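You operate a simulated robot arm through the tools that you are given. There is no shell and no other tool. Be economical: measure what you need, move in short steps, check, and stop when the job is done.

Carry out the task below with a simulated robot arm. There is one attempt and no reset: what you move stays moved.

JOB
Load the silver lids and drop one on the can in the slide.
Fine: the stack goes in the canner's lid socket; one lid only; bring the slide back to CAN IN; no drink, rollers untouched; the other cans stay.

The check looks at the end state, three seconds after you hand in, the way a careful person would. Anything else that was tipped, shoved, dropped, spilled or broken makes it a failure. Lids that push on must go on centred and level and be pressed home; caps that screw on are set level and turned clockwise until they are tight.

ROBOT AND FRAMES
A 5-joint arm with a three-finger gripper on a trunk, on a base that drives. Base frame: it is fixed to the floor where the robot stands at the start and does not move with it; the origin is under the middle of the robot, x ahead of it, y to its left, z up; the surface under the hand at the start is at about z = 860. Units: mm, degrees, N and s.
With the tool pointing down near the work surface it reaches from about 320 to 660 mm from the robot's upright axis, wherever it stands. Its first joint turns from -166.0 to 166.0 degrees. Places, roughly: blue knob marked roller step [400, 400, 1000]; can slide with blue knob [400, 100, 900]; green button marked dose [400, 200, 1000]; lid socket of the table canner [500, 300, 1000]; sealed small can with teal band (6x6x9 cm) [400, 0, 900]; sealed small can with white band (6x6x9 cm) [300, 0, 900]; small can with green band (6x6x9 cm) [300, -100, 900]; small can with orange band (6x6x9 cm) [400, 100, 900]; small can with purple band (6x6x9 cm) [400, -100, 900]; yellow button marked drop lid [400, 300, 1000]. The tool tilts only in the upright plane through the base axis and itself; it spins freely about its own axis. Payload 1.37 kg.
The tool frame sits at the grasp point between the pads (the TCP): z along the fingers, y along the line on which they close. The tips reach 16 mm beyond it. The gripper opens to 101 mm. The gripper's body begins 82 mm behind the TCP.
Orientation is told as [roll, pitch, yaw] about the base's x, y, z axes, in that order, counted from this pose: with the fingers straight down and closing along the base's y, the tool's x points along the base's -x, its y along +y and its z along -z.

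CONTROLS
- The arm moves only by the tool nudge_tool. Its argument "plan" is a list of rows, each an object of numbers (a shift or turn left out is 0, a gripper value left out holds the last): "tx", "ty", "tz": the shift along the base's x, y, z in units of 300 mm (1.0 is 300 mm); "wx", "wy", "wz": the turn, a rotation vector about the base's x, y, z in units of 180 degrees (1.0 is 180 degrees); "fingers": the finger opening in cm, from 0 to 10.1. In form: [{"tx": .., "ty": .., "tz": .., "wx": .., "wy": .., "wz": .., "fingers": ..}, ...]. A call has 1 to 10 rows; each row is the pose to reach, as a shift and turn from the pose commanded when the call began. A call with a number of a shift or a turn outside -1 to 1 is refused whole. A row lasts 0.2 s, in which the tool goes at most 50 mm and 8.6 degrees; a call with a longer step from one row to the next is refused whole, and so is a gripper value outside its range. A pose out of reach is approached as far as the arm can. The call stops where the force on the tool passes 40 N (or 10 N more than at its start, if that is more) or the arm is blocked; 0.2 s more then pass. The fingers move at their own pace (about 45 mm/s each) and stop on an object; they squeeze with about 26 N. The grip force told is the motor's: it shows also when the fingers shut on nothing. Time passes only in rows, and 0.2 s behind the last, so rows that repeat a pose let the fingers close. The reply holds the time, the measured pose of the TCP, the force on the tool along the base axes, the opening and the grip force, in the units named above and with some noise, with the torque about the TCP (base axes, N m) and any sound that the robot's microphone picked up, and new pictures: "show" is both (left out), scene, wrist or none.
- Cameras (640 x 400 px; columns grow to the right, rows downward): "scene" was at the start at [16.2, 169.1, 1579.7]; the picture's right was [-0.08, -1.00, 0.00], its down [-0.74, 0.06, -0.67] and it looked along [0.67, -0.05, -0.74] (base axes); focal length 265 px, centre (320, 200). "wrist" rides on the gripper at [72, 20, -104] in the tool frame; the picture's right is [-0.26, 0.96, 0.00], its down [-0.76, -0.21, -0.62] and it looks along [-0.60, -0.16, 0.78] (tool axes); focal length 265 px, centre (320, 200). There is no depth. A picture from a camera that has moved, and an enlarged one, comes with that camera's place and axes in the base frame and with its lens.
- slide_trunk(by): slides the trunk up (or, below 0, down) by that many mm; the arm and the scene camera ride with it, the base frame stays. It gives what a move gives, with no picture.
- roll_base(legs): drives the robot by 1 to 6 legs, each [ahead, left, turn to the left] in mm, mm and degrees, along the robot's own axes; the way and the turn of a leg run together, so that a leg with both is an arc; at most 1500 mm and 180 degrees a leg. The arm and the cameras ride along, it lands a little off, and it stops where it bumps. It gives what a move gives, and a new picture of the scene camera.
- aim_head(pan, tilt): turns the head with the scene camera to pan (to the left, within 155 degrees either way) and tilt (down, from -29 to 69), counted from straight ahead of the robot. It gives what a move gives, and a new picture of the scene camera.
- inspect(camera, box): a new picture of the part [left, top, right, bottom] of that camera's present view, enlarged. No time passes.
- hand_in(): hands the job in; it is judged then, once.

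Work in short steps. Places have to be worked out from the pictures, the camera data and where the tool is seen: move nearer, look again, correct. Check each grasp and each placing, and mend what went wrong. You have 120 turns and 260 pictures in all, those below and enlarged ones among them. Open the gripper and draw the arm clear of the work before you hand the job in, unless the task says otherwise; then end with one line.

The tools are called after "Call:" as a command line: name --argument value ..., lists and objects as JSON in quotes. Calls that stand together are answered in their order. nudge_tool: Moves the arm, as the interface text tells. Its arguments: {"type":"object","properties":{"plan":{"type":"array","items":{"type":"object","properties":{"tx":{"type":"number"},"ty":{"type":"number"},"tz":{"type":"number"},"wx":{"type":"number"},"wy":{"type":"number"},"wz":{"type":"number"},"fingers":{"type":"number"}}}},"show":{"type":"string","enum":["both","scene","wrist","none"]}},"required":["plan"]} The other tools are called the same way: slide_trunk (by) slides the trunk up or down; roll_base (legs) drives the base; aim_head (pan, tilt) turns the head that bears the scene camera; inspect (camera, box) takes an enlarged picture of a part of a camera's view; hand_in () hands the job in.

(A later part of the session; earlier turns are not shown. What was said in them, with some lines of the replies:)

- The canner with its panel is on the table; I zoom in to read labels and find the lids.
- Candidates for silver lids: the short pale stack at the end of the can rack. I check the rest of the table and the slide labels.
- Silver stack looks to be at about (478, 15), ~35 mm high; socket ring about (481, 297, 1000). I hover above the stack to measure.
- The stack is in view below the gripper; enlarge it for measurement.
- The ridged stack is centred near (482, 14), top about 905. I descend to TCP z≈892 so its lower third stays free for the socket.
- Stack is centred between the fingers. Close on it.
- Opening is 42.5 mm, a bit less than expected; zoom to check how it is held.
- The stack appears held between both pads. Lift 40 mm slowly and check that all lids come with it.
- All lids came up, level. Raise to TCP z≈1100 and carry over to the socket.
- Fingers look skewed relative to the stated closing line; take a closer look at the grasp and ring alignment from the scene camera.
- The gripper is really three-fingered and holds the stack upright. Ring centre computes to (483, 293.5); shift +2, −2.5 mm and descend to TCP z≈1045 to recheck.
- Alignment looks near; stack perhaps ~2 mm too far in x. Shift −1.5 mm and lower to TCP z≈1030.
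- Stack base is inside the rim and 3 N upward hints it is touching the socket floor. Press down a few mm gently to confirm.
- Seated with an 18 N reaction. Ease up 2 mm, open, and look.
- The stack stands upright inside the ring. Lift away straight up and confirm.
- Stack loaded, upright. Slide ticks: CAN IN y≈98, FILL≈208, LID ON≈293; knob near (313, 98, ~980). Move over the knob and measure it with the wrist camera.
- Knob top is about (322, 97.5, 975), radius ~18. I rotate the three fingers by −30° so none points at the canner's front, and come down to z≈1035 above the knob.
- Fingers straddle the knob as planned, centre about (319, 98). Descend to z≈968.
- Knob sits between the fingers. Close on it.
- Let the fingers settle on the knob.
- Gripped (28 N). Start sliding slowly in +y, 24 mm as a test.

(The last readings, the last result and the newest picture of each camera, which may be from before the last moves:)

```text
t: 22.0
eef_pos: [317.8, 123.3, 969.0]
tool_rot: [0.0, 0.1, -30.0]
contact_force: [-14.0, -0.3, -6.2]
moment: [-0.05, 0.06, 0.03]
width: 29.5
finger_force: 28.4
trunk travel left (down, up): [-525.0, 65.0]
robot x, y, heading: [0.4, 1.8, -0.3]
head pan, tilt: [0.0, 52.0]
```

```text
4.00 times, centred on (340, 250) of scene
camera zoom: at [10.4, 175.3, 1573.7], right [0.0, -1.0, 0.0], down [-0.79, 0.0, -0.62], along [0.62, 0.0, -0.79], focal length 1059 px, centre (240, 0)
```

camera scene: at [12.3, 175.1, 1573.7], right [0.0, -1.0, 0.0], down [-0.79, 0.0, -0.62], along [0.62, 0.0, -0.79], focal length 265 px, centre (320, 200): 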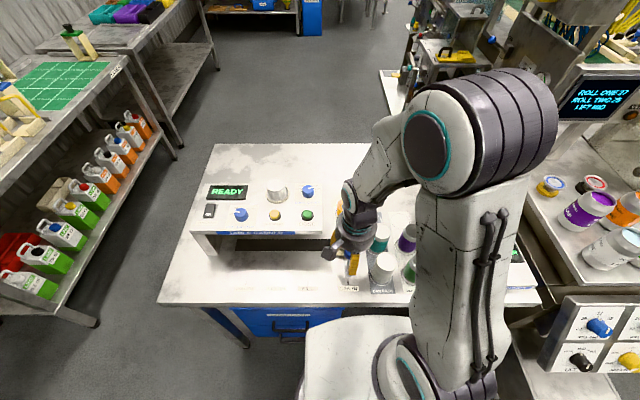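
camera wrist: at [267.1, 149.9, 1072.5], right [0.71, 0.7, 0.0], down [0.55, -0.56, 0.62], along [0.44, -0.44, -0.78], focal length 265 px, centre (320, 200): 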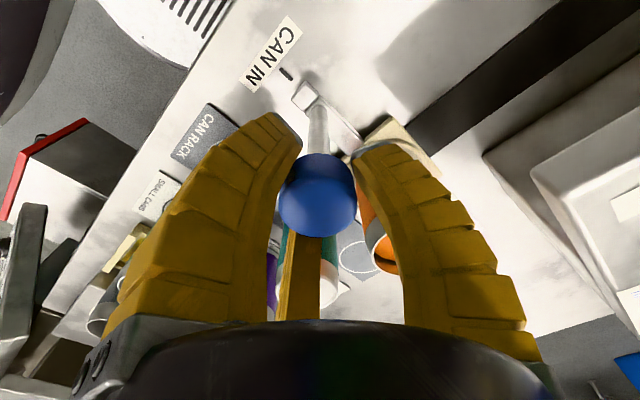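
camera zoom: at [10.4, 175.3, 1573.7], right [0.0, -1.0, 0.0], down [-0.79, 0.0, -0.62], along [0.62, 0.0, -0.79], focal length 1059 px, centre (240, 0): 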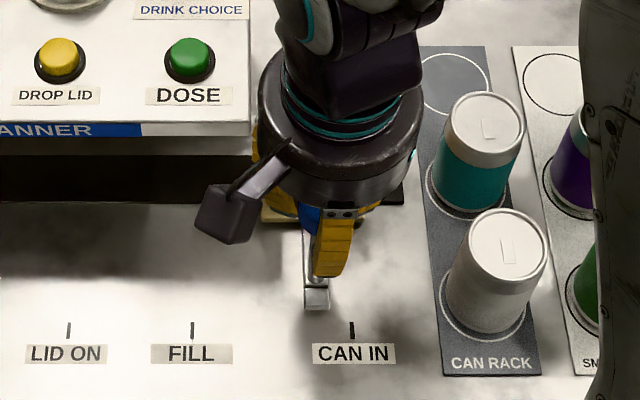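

Slide moves well; a −14 N x force says the knob is a bit further in x. Shift +3 mm and continue.

Call:
nudge_tool --plan '[{"tx": 0.01, "ty": 0.005}, {"tx": 0.01, "ty": 0.03}, {"tx": 0.01, "ty": 0.06}, {"tx": 0.01, "ty": 0.09}, {"tx": 0.01, "ty": 0.12}, {"tx": 0.01, "ty": 0.15}, {"tx": 0.01, "ty": 0.18}, {"tx": 0.01, "ty": 0.21}, {"tx": 0.01, "ty": 0.21}]' --show "none"

Call:
inspect --camera "scene" --box '[240, 190, 400, 300]'

```text
t: 24.0
eef_pos: [318.0, 183.7, 968.5]
tool_rot: [-0.4, 0.1, -30.0]
contact_force: [-25.3, 0.3, -5.0]
moment: [0.04, 0.0, 0.01]
width: 29.5
finger_force: 28.1
trunk travel left (down, up): [-525.0, 65.0]
robot x, y, heading: [-1.2, 0.6, 0.0]
head pan, tilt: [0.0, 52.0]
```

```text
3.64 times, centred on (320, 245) of scene
camera zoom: at [8.4, 175.4, 1573.7], right [0.0, -1.0, 0.0], down [-0.79, 0.0, -0.62], along [0.62, 0.0, -0.79], focal length 963 px, centre (320, 36)
```

zoom: 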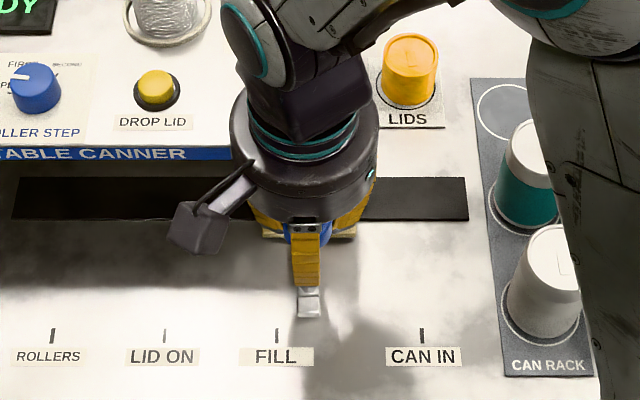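

The x force grew, so the knob actually sits near x≈316; correct −6 mm and go on toward LID ON (y≈293).

Call:
nudge_tool --plan '[{"tx": -0.02}, {"tx": -0.02, "ty": 0.03}, {"tx": -0.02, "ty": 0.07}, {"tx": -0.02, "ty": 0.11}, {"tx": -0.02, "ty": 0.15}, {"tx": -0.02, "ty": 0.19}, {"tx": -0.02, "ty": 0.23}, {"tx": -0.02, "ty": 0.27}, {"tx": -0.02, "ty": 0.27}]' --show "none"

Call:
inspect --camera "scene" --box '[220, 190, 380, 300]'

```text
t: 26.0
eef_pos: [318.1, 266.3, 968.8]
tool_rot: [0.0, 0.0, -30.0]
contact_force: [1.0, 1.1, -6.3]
moment: [0.07, -0.02, 0.0]
width: 29.5
finger_force: 28.1
trunk travel left (down, up): [-525.0, 65.0]
robot x, y, heading: [0.8, 2.9, 0.1]
head pan, tilt: [0.0, 52.0]
```

```text
3.64 times, centred on (300, 245) of scene
camera zoom: at [12.9, 175.6, 1573.7], right [0.0, -1.0, 0.0], down [-0.79, 0.0, -0.62], along [0.62, 0.0, -0.79], focal length 963 px, centre (393, 36)
```

zoom: 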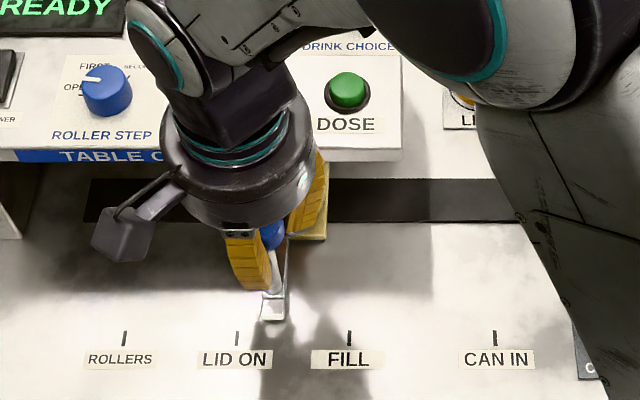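

Pointer at y≈266, tick at 293. Move 27 mm more.

Call:
nudge_tool --plan '[{"ty": 0.03}, {"ty": 0.06}, {"ty": 0.08}, {"ty": 0.09}, {"ty": 0.09}]' --show "none"

Call:
inspect --camera "scene" --box '[230, 240, 310, 290]'

Call:
inspect --camera "wrist" --box '[0, 0, 640, 400]'

```text
t: 27.2
eef_pos: [317.2, 293.9, 968.1]
tool_rot: [0.0, 0.0, -29.9]
contact_force: [3.4, -0.5, -4.9]
moment: [-0.01, -0.05, 0.0]
width: 29.7
finger_force: 28.6
trunk travel left (down, up): [-525.0, 65.0]
robot x, y, heading: [2.1, -3.1, 0.1]
head pan, tilt: [0.0, 52.0]
```

```text
8.00 times, centred on (270, 265) of scene
camera zoom: at [13.3, 175.5, 1573.7], right [0.0, -1.0, 0.0], down [-0.79, 0.0, -0.62], along [0.62, 0.0, -0.79], focal length 2118 px, centre (720, -320)
```

zoom: 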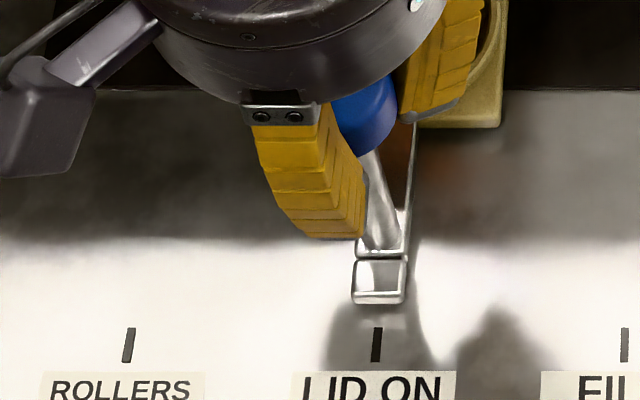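

```text
1.00 times, centred on (320, 200) of wrist (not enlarged: the box is as wide or as high as the picture)
camera zoom: at [265.3, 345.5, 1072.2], right [0.71, 0.7, 0.0], down [0.55, -0.56, 0.62], along [0.44, -0.44, -0.78], focal length 265 px, centre (320, 200)
```

zoom: 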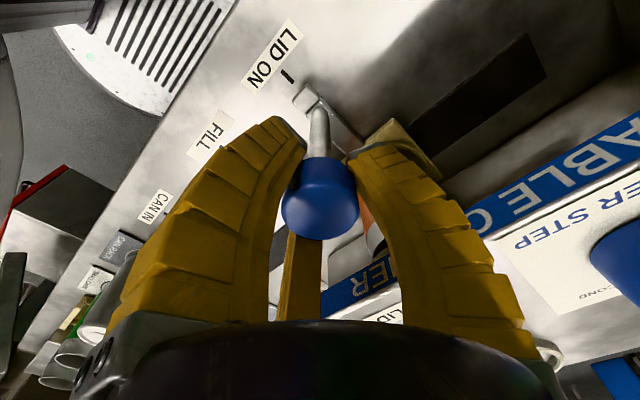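

Pointer aligns with LID ON within ~0.5 mm. Release the knob, rise straight up.

Call:
nudge_tool --plan '[{"fingers": 4.0}, {"fingers": 5.0}, {"fingers": 6.0}, {"fingers": 6.0}, {"tz": 0.08}, {"tz": 0.2}, {"tz": 0.35}, {"tz": 0.5}, {"tz": 0.6}, {"tz": 0.6}]' --show "none"

Call:
inspect --camera "scene" --box '[190, 160, 370, 290]'

Call:
inspect --camera "wrist" --box '[0, 0, 640, 400]'

```text
t: 29.4
eef_pos: [314.6, 294.0, 1149.4]
tool_rot: [-0.1, 0.0, -30.1]
contact_force: [0.1, -0.3, 0.3]
moment: [0.0, -0.01, 0.02]
width: 63.5
finger_force: 2.4
trunk travel left (down, up): [-525.0, 65.0]
robot x, y, heading: [-1.4, -0.9, -0.1]
head pan, tilt: [0.0, 52.0]
```

```text
3.08 times, centred on (280, 225) of scene
camera zoom: at [12.4, 175.3, 1573.7], right [0.0, -1.0, 0.0], down [-0.79, 0.0, -0.62], along [0.62, 0.0, -0.79], focal length 814 px, centre (443, 123)
```

zoom: 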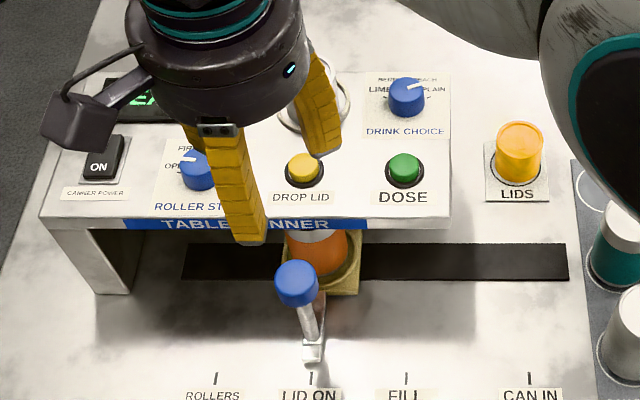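

```text
1.00 times, centred on (320, 200) of wrist (not enlarged: the box is as wide or as high as the picture)
camera zoom: at [264.6, 344.9, 1252.9], right [0.71, 0.7, 0.0], down [0.55, -0.56, 0.62], along [0.44, -0.44, -0.78], focal length 265 px, centre (320, 200)
```

zoom: 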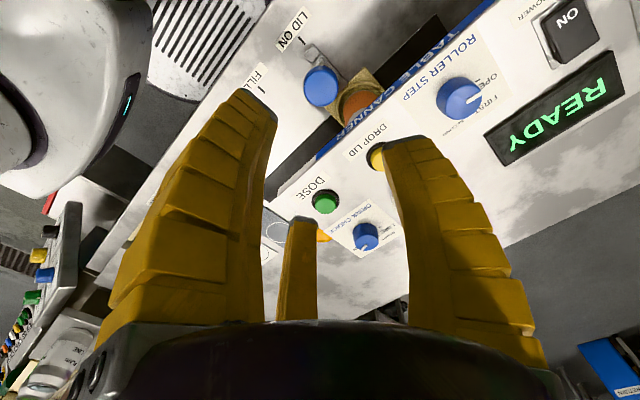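

Slide still at LID ON. Yellow button is about (404, 291, ~1018). Close the fingers and hover above it.

Call:
nudge_tool --plan '[{"tx": 0.1, "ty": -0.007, "fingers": 0}, {"tx": 0.2, "ty": -0.007}, {"tx": 0.298, "ty": -0.007}, {"tx": 0.298, "ty": -0.007, "tz": -0.12}, {"tx": 0.298, "ty": -0.007, "tz": -0.23}, {"tx": 0.298, "ty": -0.007, "tz": -0.23}]' --show "none"

Call:
inspect --camera "scene" --box '[210, 150, 330, 250]'

Call:
inspect --camera "wrist" --box '[200, 50, 440, 250]'

```text
t: 30.8
eef_pos: [406.8, 292.7, 1078.7]
tool_rot: [-0.1, 0.0, -30.1]
contact_force: [0.2, 0.6, -0.6]
moment: [-0.01, -0.03, 0.01]
width: 0.2
finger_force: 26.4
trunk travel left (down, up): [-525.0, 65.0]
robot x, y, heading: [0.8, 2.2, -0.1]
head pan, tilt: [0.0, 52.0]
```

```text
4.00 times, centred on (270, 200) of scene
camera zoom: at [12.3, 175.1, 1573.7], right [0.0, -1.0, 0.0], down [-0.79, 0.0, -0.62], along [0.62, 0.0, -0.79], focal length 1059 px, centre (520, 200)
```

zoom: 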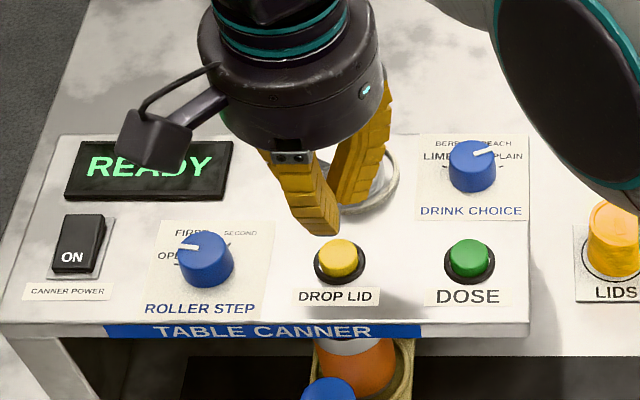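

```text
2.00 times, centred on (320, 150) of wrist
camera zoom: at [354.4, 343.4, 1182.2], right [0.71, 0.7, 0.0], down [0.55, -0.56, 0.62], along [0.44, -0.44, -0.78], focal length 531 px, centre (320, 300)
```

zoom: 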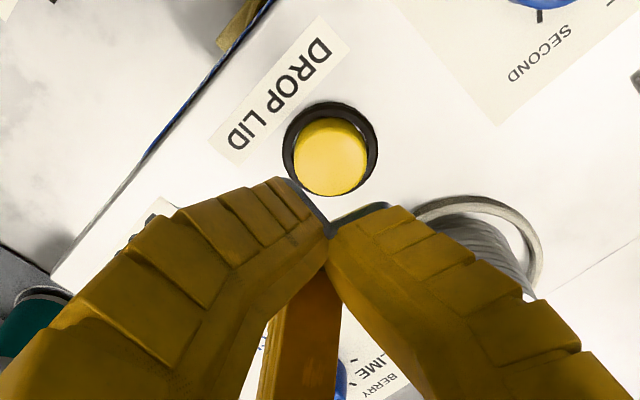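

Tips are above the button (estimate (405.5, 293.5)). Descend to TCP ≈1040, then look.

Call:
nudge_tool --plan '[{"ty": 0.003, "tz": -0.08}, {"ty": 0.003, "tz": -0.125}, {"ty": 0.003, "tz": -0.125}]' --show "none"

Call:
inspect --camera "wrist" --box '[200, 50, 440, 250]'

Call:
inspect --camera "scene" --box '[240, 180, 320, 260]'

```text
t: 31.6
eef_pos: [404.8, 292.1, 1041.3]
tool_rot: [0.0, 0.0, -30.0]
contact_force: [0.2, 0.4, -0.3]
moment: [-0.02, 0.01, 0.04]
width: 0.2
finger_force: 25.8
trunk travel left (down, up): [-525.0, 65.0]
robot x, y, heading: [-3.2, 2.9, -0.2]
head pan, tilt: [0.0, 52.0]
```

```text
2.00 times, centred on (320, 150) of wrist
camera zoom: at [353.7, 344.4, 1145.3], right [0.71, 0.7, 0.0], down [0.55, -0.56, 0.62], along [0.44, -0.44, -0.78], focal length 531 px, centre (320, 300)
```

zoom: 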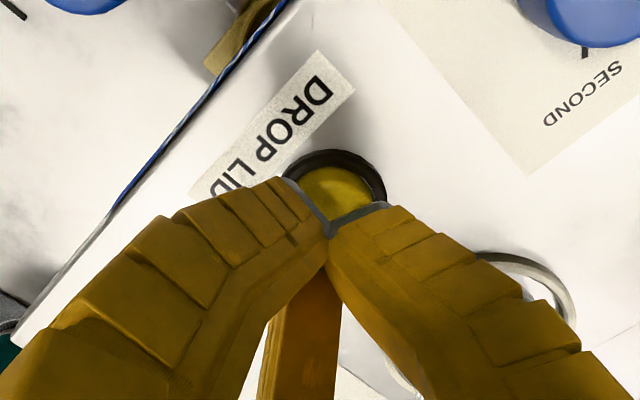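

```text
5.00 times, centred on (280, 220) of scene
camera zoom: at [12.4, 175.2, 1573.7], right [0.0, -1.0, 0.0], down [-0.79, 0.0, -0.62], along [0.62, 0.0, -0.79], focal length 1324 px, centre (520, 100)
```

zoom: 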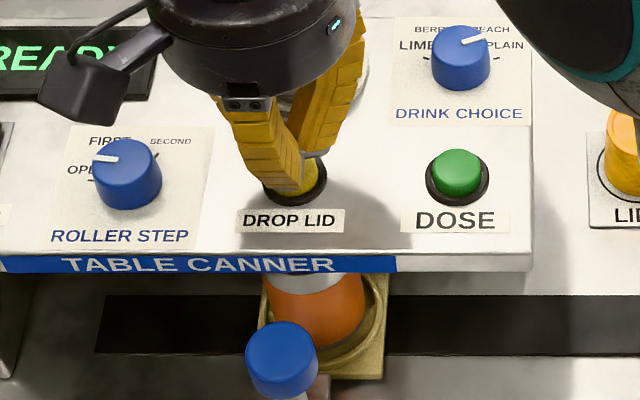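

Well over the button. Press down gradually, watching force and sound.

Call:
nudge_tool --plan '[{"tz": -0.012}, {"tz": -0.022}, {"tz": -0.03}]' --show "none"

```text
t: 32.4
eef_pos: [407.0, 293.4, 1031.1]
tool_rot: [0.0, 0.0, -30.0]
contact_force: [1.1, -0.2, 0.7]
moment: [0.01, -0.02, -0.03]
width: 0.1
finger_force: 26.2
trunk travel left (down, up): [-525.0, 65.0]
robot x, y, heading: [-2.6, -1.7, 0.1]
head pan, tilt: [0.0, 52.0]
```

No contact yet; continue down in small steps.

Call:
nudge_tool --plan '[{"tz": -0.01}, {"tz": -0.018}, {"tz": -0.025}]' --show "none"

Call:
inspect --camera "scene" --box '[240, 150, 320, 260]'

```text
t: 33.2
eef_pos: [406.5, 291.2, 1025.5]
tool_rot: [0.0, 0.0, -30.1]
contact_force: [-1.0, 0.0, 0.8]
moment: [-0.04, 0.01, -0.01]
width: 6.1
finger_force: 28.0
trunk travel left (down, up): [-525.0, 65.0]
robot x, y, heading: [2.7, -0.2, 0.3]
head pan, tilt: [0.0, 52.0]
```

```text
3.64 times, centred on (280, 205) of scene
camera zoom: at [12.2, 175.2, 1573.8], right [0.0, -1.0, 0.0], down [-0.79, 0.0, -0.62], along [0.62, 0.0, -0.79], focal length 963 px, centre (466, 182)
```

zoom: 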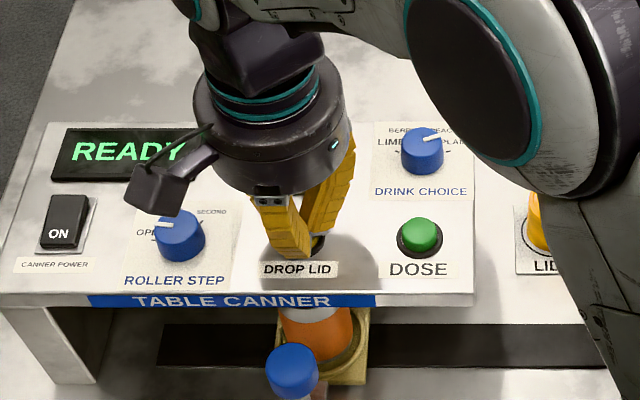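

Fingers just touched (opening changed to 6 mm) but no press force yet; continue in small steps.

Call:
nudge_tool --plan '[{"tz": -0.008, "fingers": 0}, {"tz": -0.016}, {"tz": -0.016}]' --show "none"

Call:
inspect --camera "wrist" --box '[200, 50, 440, 250]'

Call:
inspect --camera "scene" --box '[250, 180, 310, 240]'

```text
t: 34.0
eef_pos: [406.0, 291.6, 1021.9]
tool_rot: [0.2, 0.0, -30.0]
contact_force: [0.5, 1.2, 10.0]
moment: [-0.01, 0.0, 0.01]
width: 6.0
finger_force: 27.8
trunk travel left (down, up): [-525.0, 65.0]
robot x, y, heading: [0.6, -0.6, 0.0]
head pan, tilt: [0.0, 52.0]
heard: click
```

```text
2.00 times, centred on (320, 150) of wrist
camera zoom: at [353.8, 343.8, 1125.4], right [0.71, 0.7, 0.0], down [0.55, -0.56, 0.62], along [0.44, -0.44, -0.78], focal length 531 px, centre (320, 300)
```

zoom: 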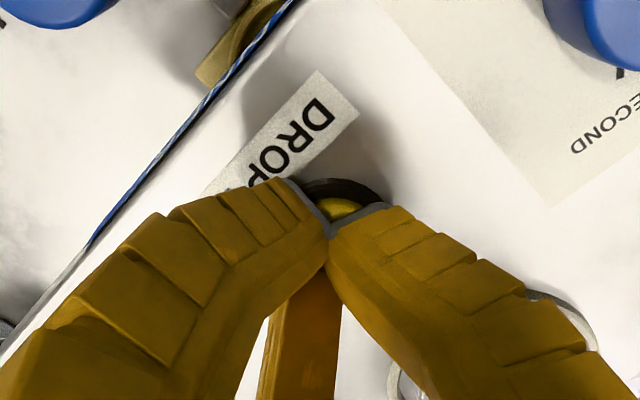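

```text
6.67 times, centred on (280, 210) of scene
camera zoom: at [11.7, 174.8, 1573.9], right [0.0, -1.0, 0.0], down [-0.79, 0.0, -0.62], along [0.62, 0.0, -0.79], focal length 1765 px, centre (587, 133)
```

zoom: 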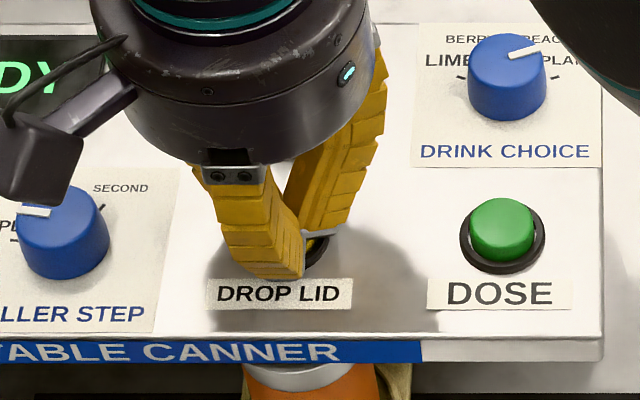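

Click heard: the press registered. Rise straight up and away, and check the display, stack and can.

Call:
nudge_tool --plan '[{"tz": 0.05}, {"tz": 0.2}, {"tz": 0.35}, {"tz": 0.45}, {"tz": 0.45}, {"tz": 0.45}]' --show "none"

Call:
inspect --camera "scene" --box '[180, 150, 360, 290]'

Call:
inspect --camera "wrist" --box '[0, 0, 640, 400]'

```text
t: 35.4
eef_pos: [406.4, 291.8, 1155.4]
tool_rot: [0.1, 0.1, -30.0]
contact_force: [-0.1, 0.5, -0.5]
moment: [0.02, 0.01, -0.01]
width: 0.0
finger_force: 28.0
trunk travel left (down, up): [-525.0, 65.0]
robot x, y, heading: [-0.8, 0.2, -0.1]
head pan, tilt: [0.0, 52.0]
```

```text
2.86 times, centred on (270, 220) of scene
camera zoom: at [12.4, 175.2, 1573.7], right [0.0, -1.0, 0.0], down [-0.79, 0.0, -0.62], along [0.62, 0.0, -0.79], focal length 756 px, centre (463, 143)
```

zoom: 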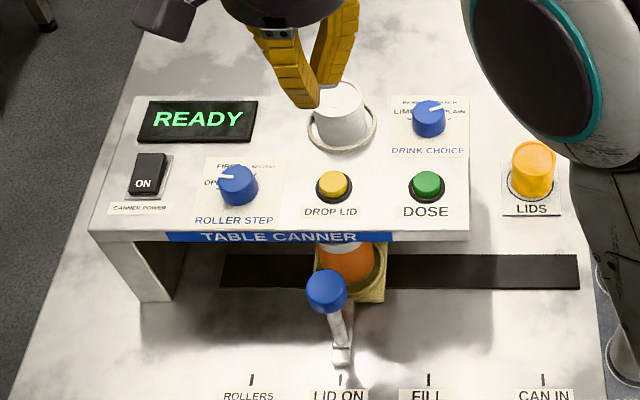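

```text
1.00 times, centred on (320, 200) of wrist (not enlarged: the box is as wide or as high as the picture)
camera zoom: at [354.1, 344.2, 1258.9], right [0.71, 0.7, 0.0], down [0.55, -0.56, 0.62], along [0.44, -0.44, -0.78], focal length 265 px, centre (320, 200)
```

zoom: 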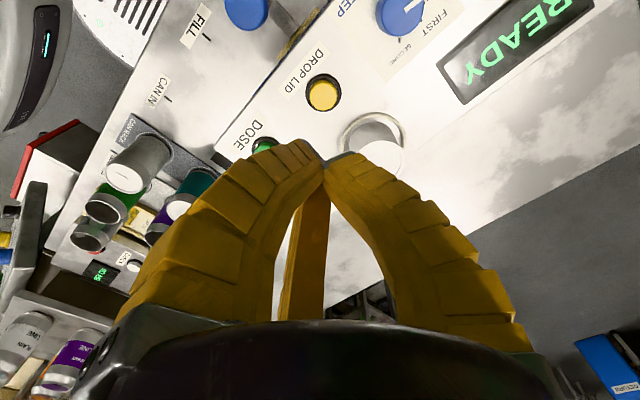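

Display READY; I cannot see the can top under the canner, so I fetch the slide back: hover over the knob at (317, 293) with fingers opening.

Call:
nudge_tool --plan '[{"tx": -0.1, "ty": 0.004, "fingers": 6.0}, {"tx": -0.2, "ty": 0.004}, {"tx": -0.297, "ty": 0.004}, {"tx": -0.297, "ty": 0.004, "tz": -0.13}, {"tx": -0.297, "ty": 0.004, "tz": -0.26}, {"tx": -0.297, "ty": 0.004, "tz": -0.39}, {"tx": -0.297, "ty": 0.004, "tz": -0.39}]'

Call:
inspect --camera "scene" --box '[230, 180, 320, 290]'

```text
t: 37.0
eef_pos: [315.9, 293.0, 1038.5]
tool_rot: [0.0, 0.1, -30.0]
contact_force: [-0.3, 0.5, 0.6]
moment: [0.06, 0.02, -0.01]
width: 63.5
finger_force: 2.6
trunk travel left (down, up): [-525.0, 65.0]
robot x, y, heading: [1.6, -1.8, -0.3]
head pan, tilt: [0.0, 52.0]
camera scene: at [12.3, 175.1, 1573.7], right [0.0, -1.0, 0.0], down [-0.79, 0.0, -0.62], along [0.62, 0.0, -0.79], focal length 265 px, centre (320, 200)
camera wrist: at [263.9, 345.3, 1141.8], right [0.71, 0.7, 0.0], down [0.55, -0.56, 0.62], along [0.44, -0.44, -0.78], focal length 265 px, centre (320, 200)
```

scene: 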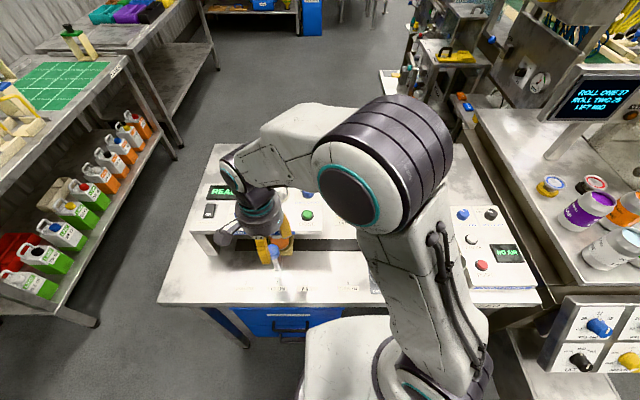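
wrist: 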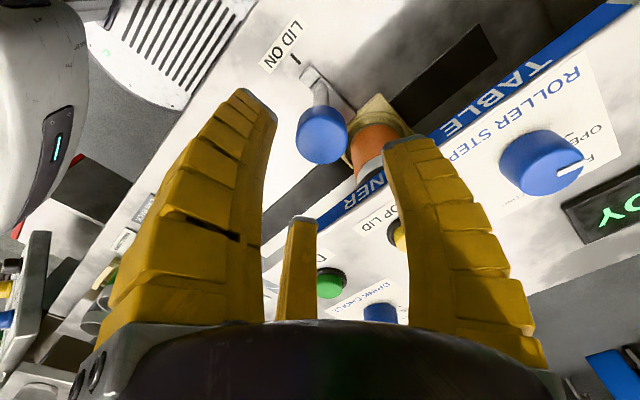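

```text
3.64 times, centred on (275, 235) of scene
camera zoom: at [12.3, 175.1, 1573.7], right [0.0, -1.0, 0.0], down [-0.79, 0.0, -0.62], along [0.62, 0.0, -0.79], focal length 963 px, centre (484, 73)
```

zoom: 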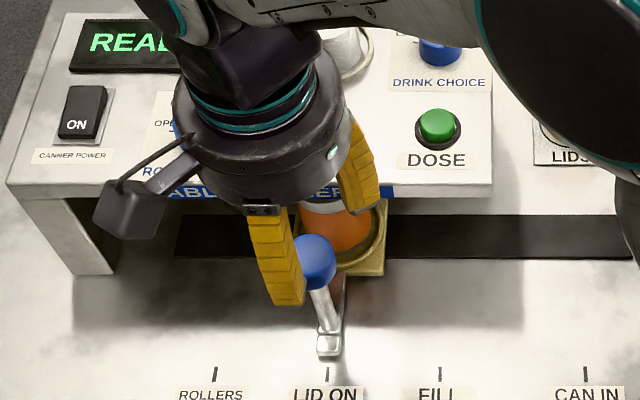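

Knob again lies between the fingers. Descend and grip.

Call:
nudge_tool --plan '[{"tx": 0.004, "tz": -0.08}, {"tx": 0.004, "tz": -0.16}, {"tx": 0.004, "tz": -0.235}, {"tx": 0.004, "tz": -0.235}, {"tx": 0.004, "tz": -0.235, "fingers": 2.5}, {"tx": 0.004, "tz": -0.235}, {"tx": 0.004, "tz": -0.235}, {"tx": 0.004, "tz": -0.235}]' --show "wrist"

```text
t: 38.8
eef_pos: [318.2, 294.4, 969.2]
tool_rot: [0.0, 0.0, -30.0]
contact_force: [-2.3, 0.4, 0.0]
moment: [-0.03, -0.02, 0.0]
width: 31.5
finger_force: 4.8
trunk travel left (down, up): [-525.0, 65.0]
robot x, y, heading: [-2.7, 2.0, -0.2]
head pan, tilt: [0.0, 52.0]
camera wrist: at [265.5, 345.6, 1072.0], right [0.71, 0.7, 0.0], down [0.55, -0.56, 0.62], along [0.44, -0.44, -0.78], focal length 265 px, centre (320, 200)
```

wrist: 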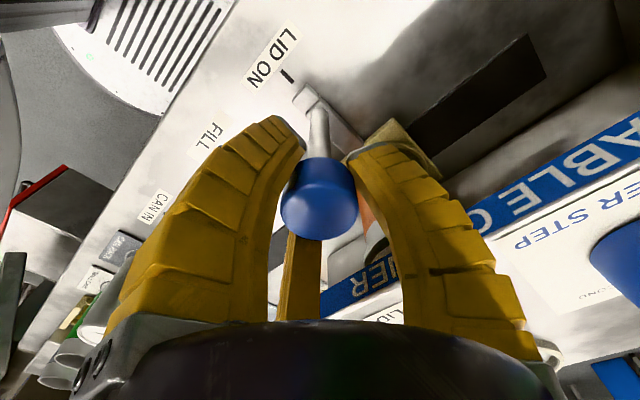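

Gripped. Pull the slide back gently in −y, first 75 mm.

Call:
nudge_tool --plan '[{}, {"ty": -0.008}, {"ty": -0.025}, {"ty": -0.05}, {"ty": -0.08}, {"ty": -0.11}, {"ty": -0.14}, {"ty": -0.17}, {"ty": -0.2}, {"ty": -0.23}]' --show "none"

Call:
inspect --camera "scene" --box '[230, 180, 380, 290]'

```text
t: 41.0
eef_pos: [317.3, 223.7, 967.9]
tool_rot: [0.0, 0.0, -30.0]
contact_force: [-8.0, 0.4, -5.6]
moment: [0.1, 0.09, 0.06]
width: 29.6
finger_force: 28.5
trunk travel left (down, up): [-525.0, 65.0]
robot x, y, heading: [1.6, -1.4, -0.3]
head pan, tilt: [0.0, 52.0]
```

```text
3.64 times, centred on (305, 235) of scene
camera zoom: at [11.5, 175.3, 1573.7], right [0.0, -1.0, 0.0], down [-0.79, 0.0, -0.62], along [0.62, 0.0, -0.79], focal length 963 px, centre (374, 73)
```

zoom: 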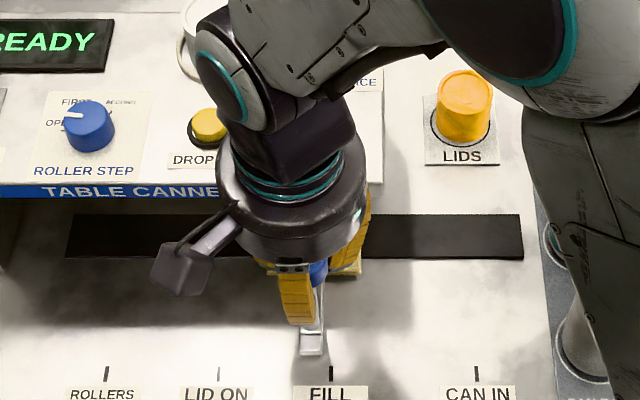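

Slide follows. Continue to CAN IN, compensating x slightly.

Call:
nudge_tool --plan '[{"tx": -0.005, "ty": -0.02}, {"tx": -0.005, "ty": -0.05}, {"tx": -0.005, "ty": -0.085}, {"tx": -0.005, "ty": -0.12}, {"tx": -0.005, "ty": -0.16}, {"tx": -0.005, "ty": -0.2}, {"tx": -0.005, "ty": -0.24}, {"tx": -0.005, "ty": -0.28}, {"tx": -0.005, "ty": -0.32}, {"tx": -0.005, "ty": -0.345}]' --show "none"

Call:
inspect --camera "scene" --box '[270, 190, 400, 290]'

```text
t: 43.2
eef_pos: [317.8, 122.0, 968.1]
tool_rot: [0.1, -0.1, -30.1]
contact_force: [1.6, 0.5, -3.8]
moment: [0.05, 0.01, -0.01]
width: 30.1
finger_force: 28.0
trunk travel left (down, up): [-525.0, 65.0]
robot x, y, heading: [0.0, -4.2, -0.0]
head pan, tilt: [0.0, 52.0]
```

```text
4.00 times, centred on (335, 240) of scene
camera zoom: at [12.9, 175.2, 1573.7], right [0.0, -1.0, 0.0], down [-0.79, 0.0, -0.62], along [0.62, 0.0, -0.79], focal length 1059 px, centre (260, 40)
```

zoom: 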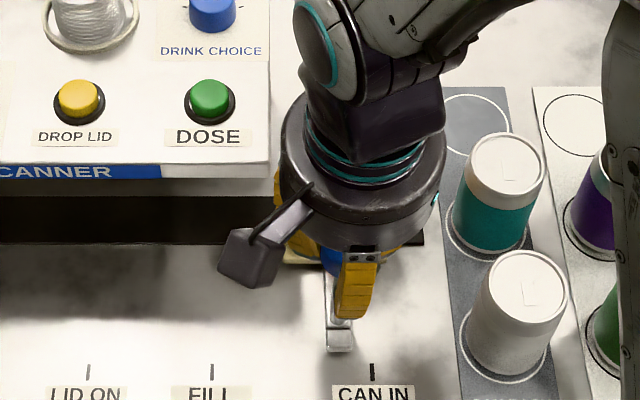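

Pointer at ≈120, CAN IN tick at ≈98.5. Move −22 mm.

Call:
nudge_tool --plan '[{"ty": -0.025}, {"ty": -0.05}, {"ty": -0.065}, {"ty": -0.074}, {"ty": -0.074}]' --show "none"

Call:
inspect --camera "scene" --box '[310, 230, 390, 290]'

```text
t: 44.4
eef_pos: [317.8, 98.6, 968.0]
tool_rot: [0.0, 0.0, -30.0]
contact_force: [4.3, -0.1, -6.4]
moment: [-0.01, 0.01, -0.04]
width: 29.4
finger_force: 27.3
trunk travel left (down, up): [-525.0, 65.0]
robot x, y, heading: [1.1, 1.7, 0.1]
head pan, tilt: [0.0, 52.0]
```

```text
6.67 times, centred on (350, 260) of scene
camera zoom: at [13.4, 175.3, 1573.7], right [0.0, -1.0, 0.0], down [-0.79, 0.0, -0.62], along [0.62, 0.0, -0.79], focal length 1765 px, centre (120, -200)
```

zoom: 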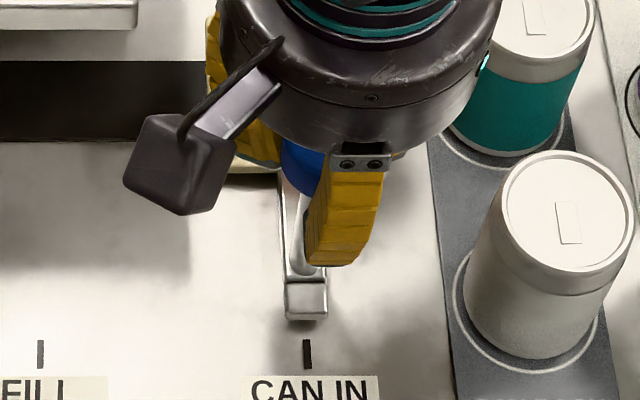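

Aligned with CAN IN. Release, rise, and look at the can.

Call:
nudge_tool --plan '[{"fingers": 4.0}, {"fingers": 5.0}, {"fingers": 6.0}, {"fingers": 6.0}, {"tz": 0.08}, {"tz": 0.2}, {"tz": 0.35}, {"tz": 0.5}, {"tz": 0.6}, {"tz": 0.6}]' --show "none"

Call:
nudge_tool --plan '[{"ty": -0.1, "tx": 0.05, "wz": 0.04}, {"ty": -0.2, "tx": 0.15, "wz": 0.08}, {"ty": -0.3, "tx": 0.25, "wz": 0.12}, {"ty": -0.4, "tx": 0.3, "wz": 0.16}, {"ty": -0.5, "tx": 0.3, "wz": 0.1667}, {"ty": -0.5, "tx": 0.3, "wz": 0.1667}]'

Call:
inspect --camera "scene" --box '[260, 170, 400, 290]'

```text
t: 46.6
eef_pos: [316.2, 97.3, 1148.6]
tool_rot: [0.0, 0.0, -29.9]
contact_force: [1.2, -0.1, 0.1]
moment: [-0.04, 0.06, -0.02]
width: 63.7
finger_force: 2.1
trunk travel left (down, up): [-525.0, 65.0]
robot x, y, heading: [-0.9, 0.3, 0.2]
head pan, tilt: [0.0, 52.0]
```

```text
t: 48.0
eef_pos: [404.8, -52.2, 1146.9]
tool_rot: [0.1, 0.1, 0.0]
contact_force: [-0.4, 0.2, 0.3]
moment: [0.01, 0.0, 0.01]
width: 63.4
finger_force: 1.9
trunk travel left (down, up): [-525.0, 65.0]
robot x, y, heading: [-2.1, 1.1, 0.1]
head pan, tilt: [0.0, 52.0]
camera scene: at [12.4, 175.3, 1573.7], right [0.0, -1.0, 0.0], down [-0.79, 0.0, -0.62], along [0.62, 0.0, -0.79], focal length 265 px, centre (320, 200)
camera wrist: at [334.3, -33.7, 1251.7], right [0.26, 0.96, 0.0], down [0.76, -0.21, 0.62], along [0.6, -0.16, -0.78], focal length 265 px, centre (320, 200)
```

scene: 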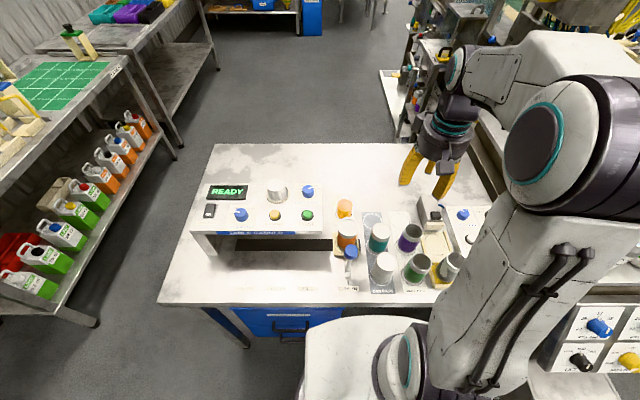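
wrist: 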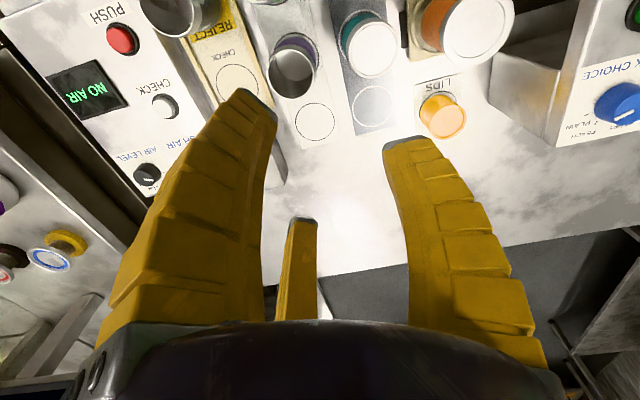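

```text
3.33 times, centred on (330, 230) of scene
camera zoom: at [12.4, 175.3, 1573.7], right [0.0, -1.0, 0.0], down [-0.79, 0.0, -0.62], along [0.62, 0.0, -0.79], focal length 882 px, centre (287, 100)
```

zoom: 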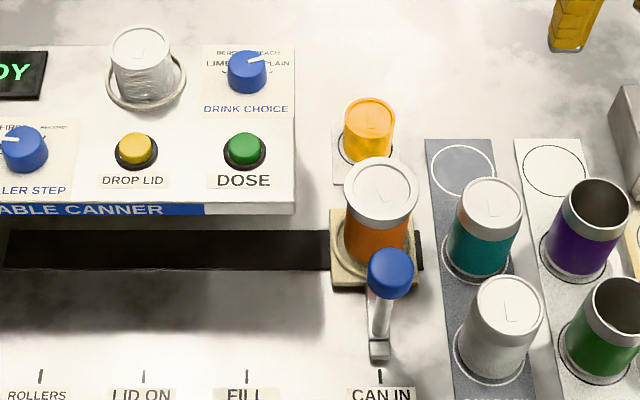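

A lid is on the orange can. Zoom for centring and level.

Call:
inspect --camera "scene" --box '[325, 205, 375, 280]'

Call:
inspect --camera "wrist" --box '[340, 0, 540, 140]'

Call:
inspect --camera "scene" --box '[250, 170, 310, 220]'

```text
5.33 times, centred on (350, 242) of scene
camera zoom: at [12.4, 175.3, 1573.7], right [0.0, -1.0, 0.0], down [-0.79, 0.0, -0.62], along [0.62, 0.0, -0.79], focal length 1412 px, centre (160, -27)
```

zoom: 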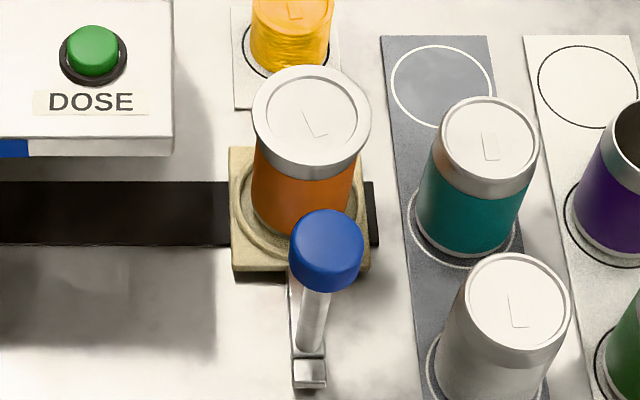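

```text
2.86 times, centred on (440, 70) of wrist
camera zoom: at [334.3, -33.7, 1251.7], right [0.26, 0.96, 0.0], down [0.76, -0.21, 0.62], along [0.6, -0.16, -0.78], focal length 758 px, centre (-23, 571)
```

zoom: 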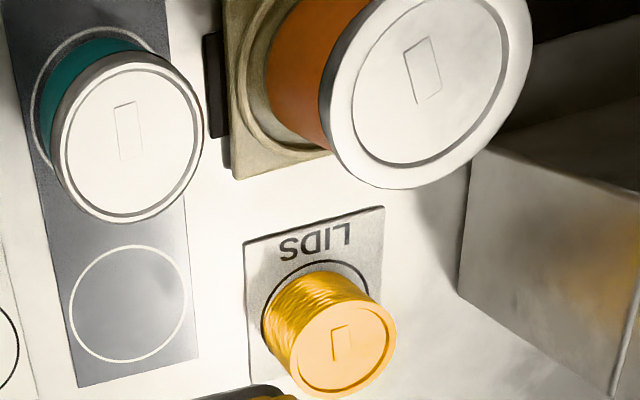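

```text
8.00 times, centred on (280, 195) of scene
camera zoom: at [12.4, 175.3, 1573.7], right [0.0, -1.0, 0.0], down [-0.79, 0.0, -0.62], along [0.62, 0.0, -0.79], focal length 2118 px, centre (640, 240)
```

zoom: 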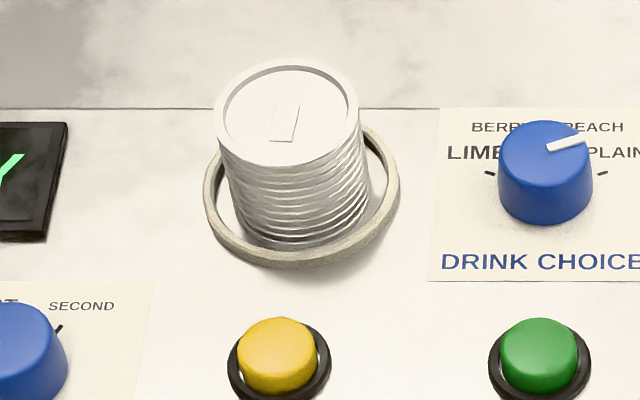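

The lid sits level and centred on the can. The slide is back at CAN IN, and the stack is upright in the socket. The other cans are where they were and the arm is clear, so I hand in.

Call:
hand_in

```text
The job is handed in.
```

The silver lid stack is in the canner's socket, one lid has dropped level and centred on the orange-band can, and the slide is back at CAN IN; I dispensed no drink, left the rollers alone and moved no other cans.
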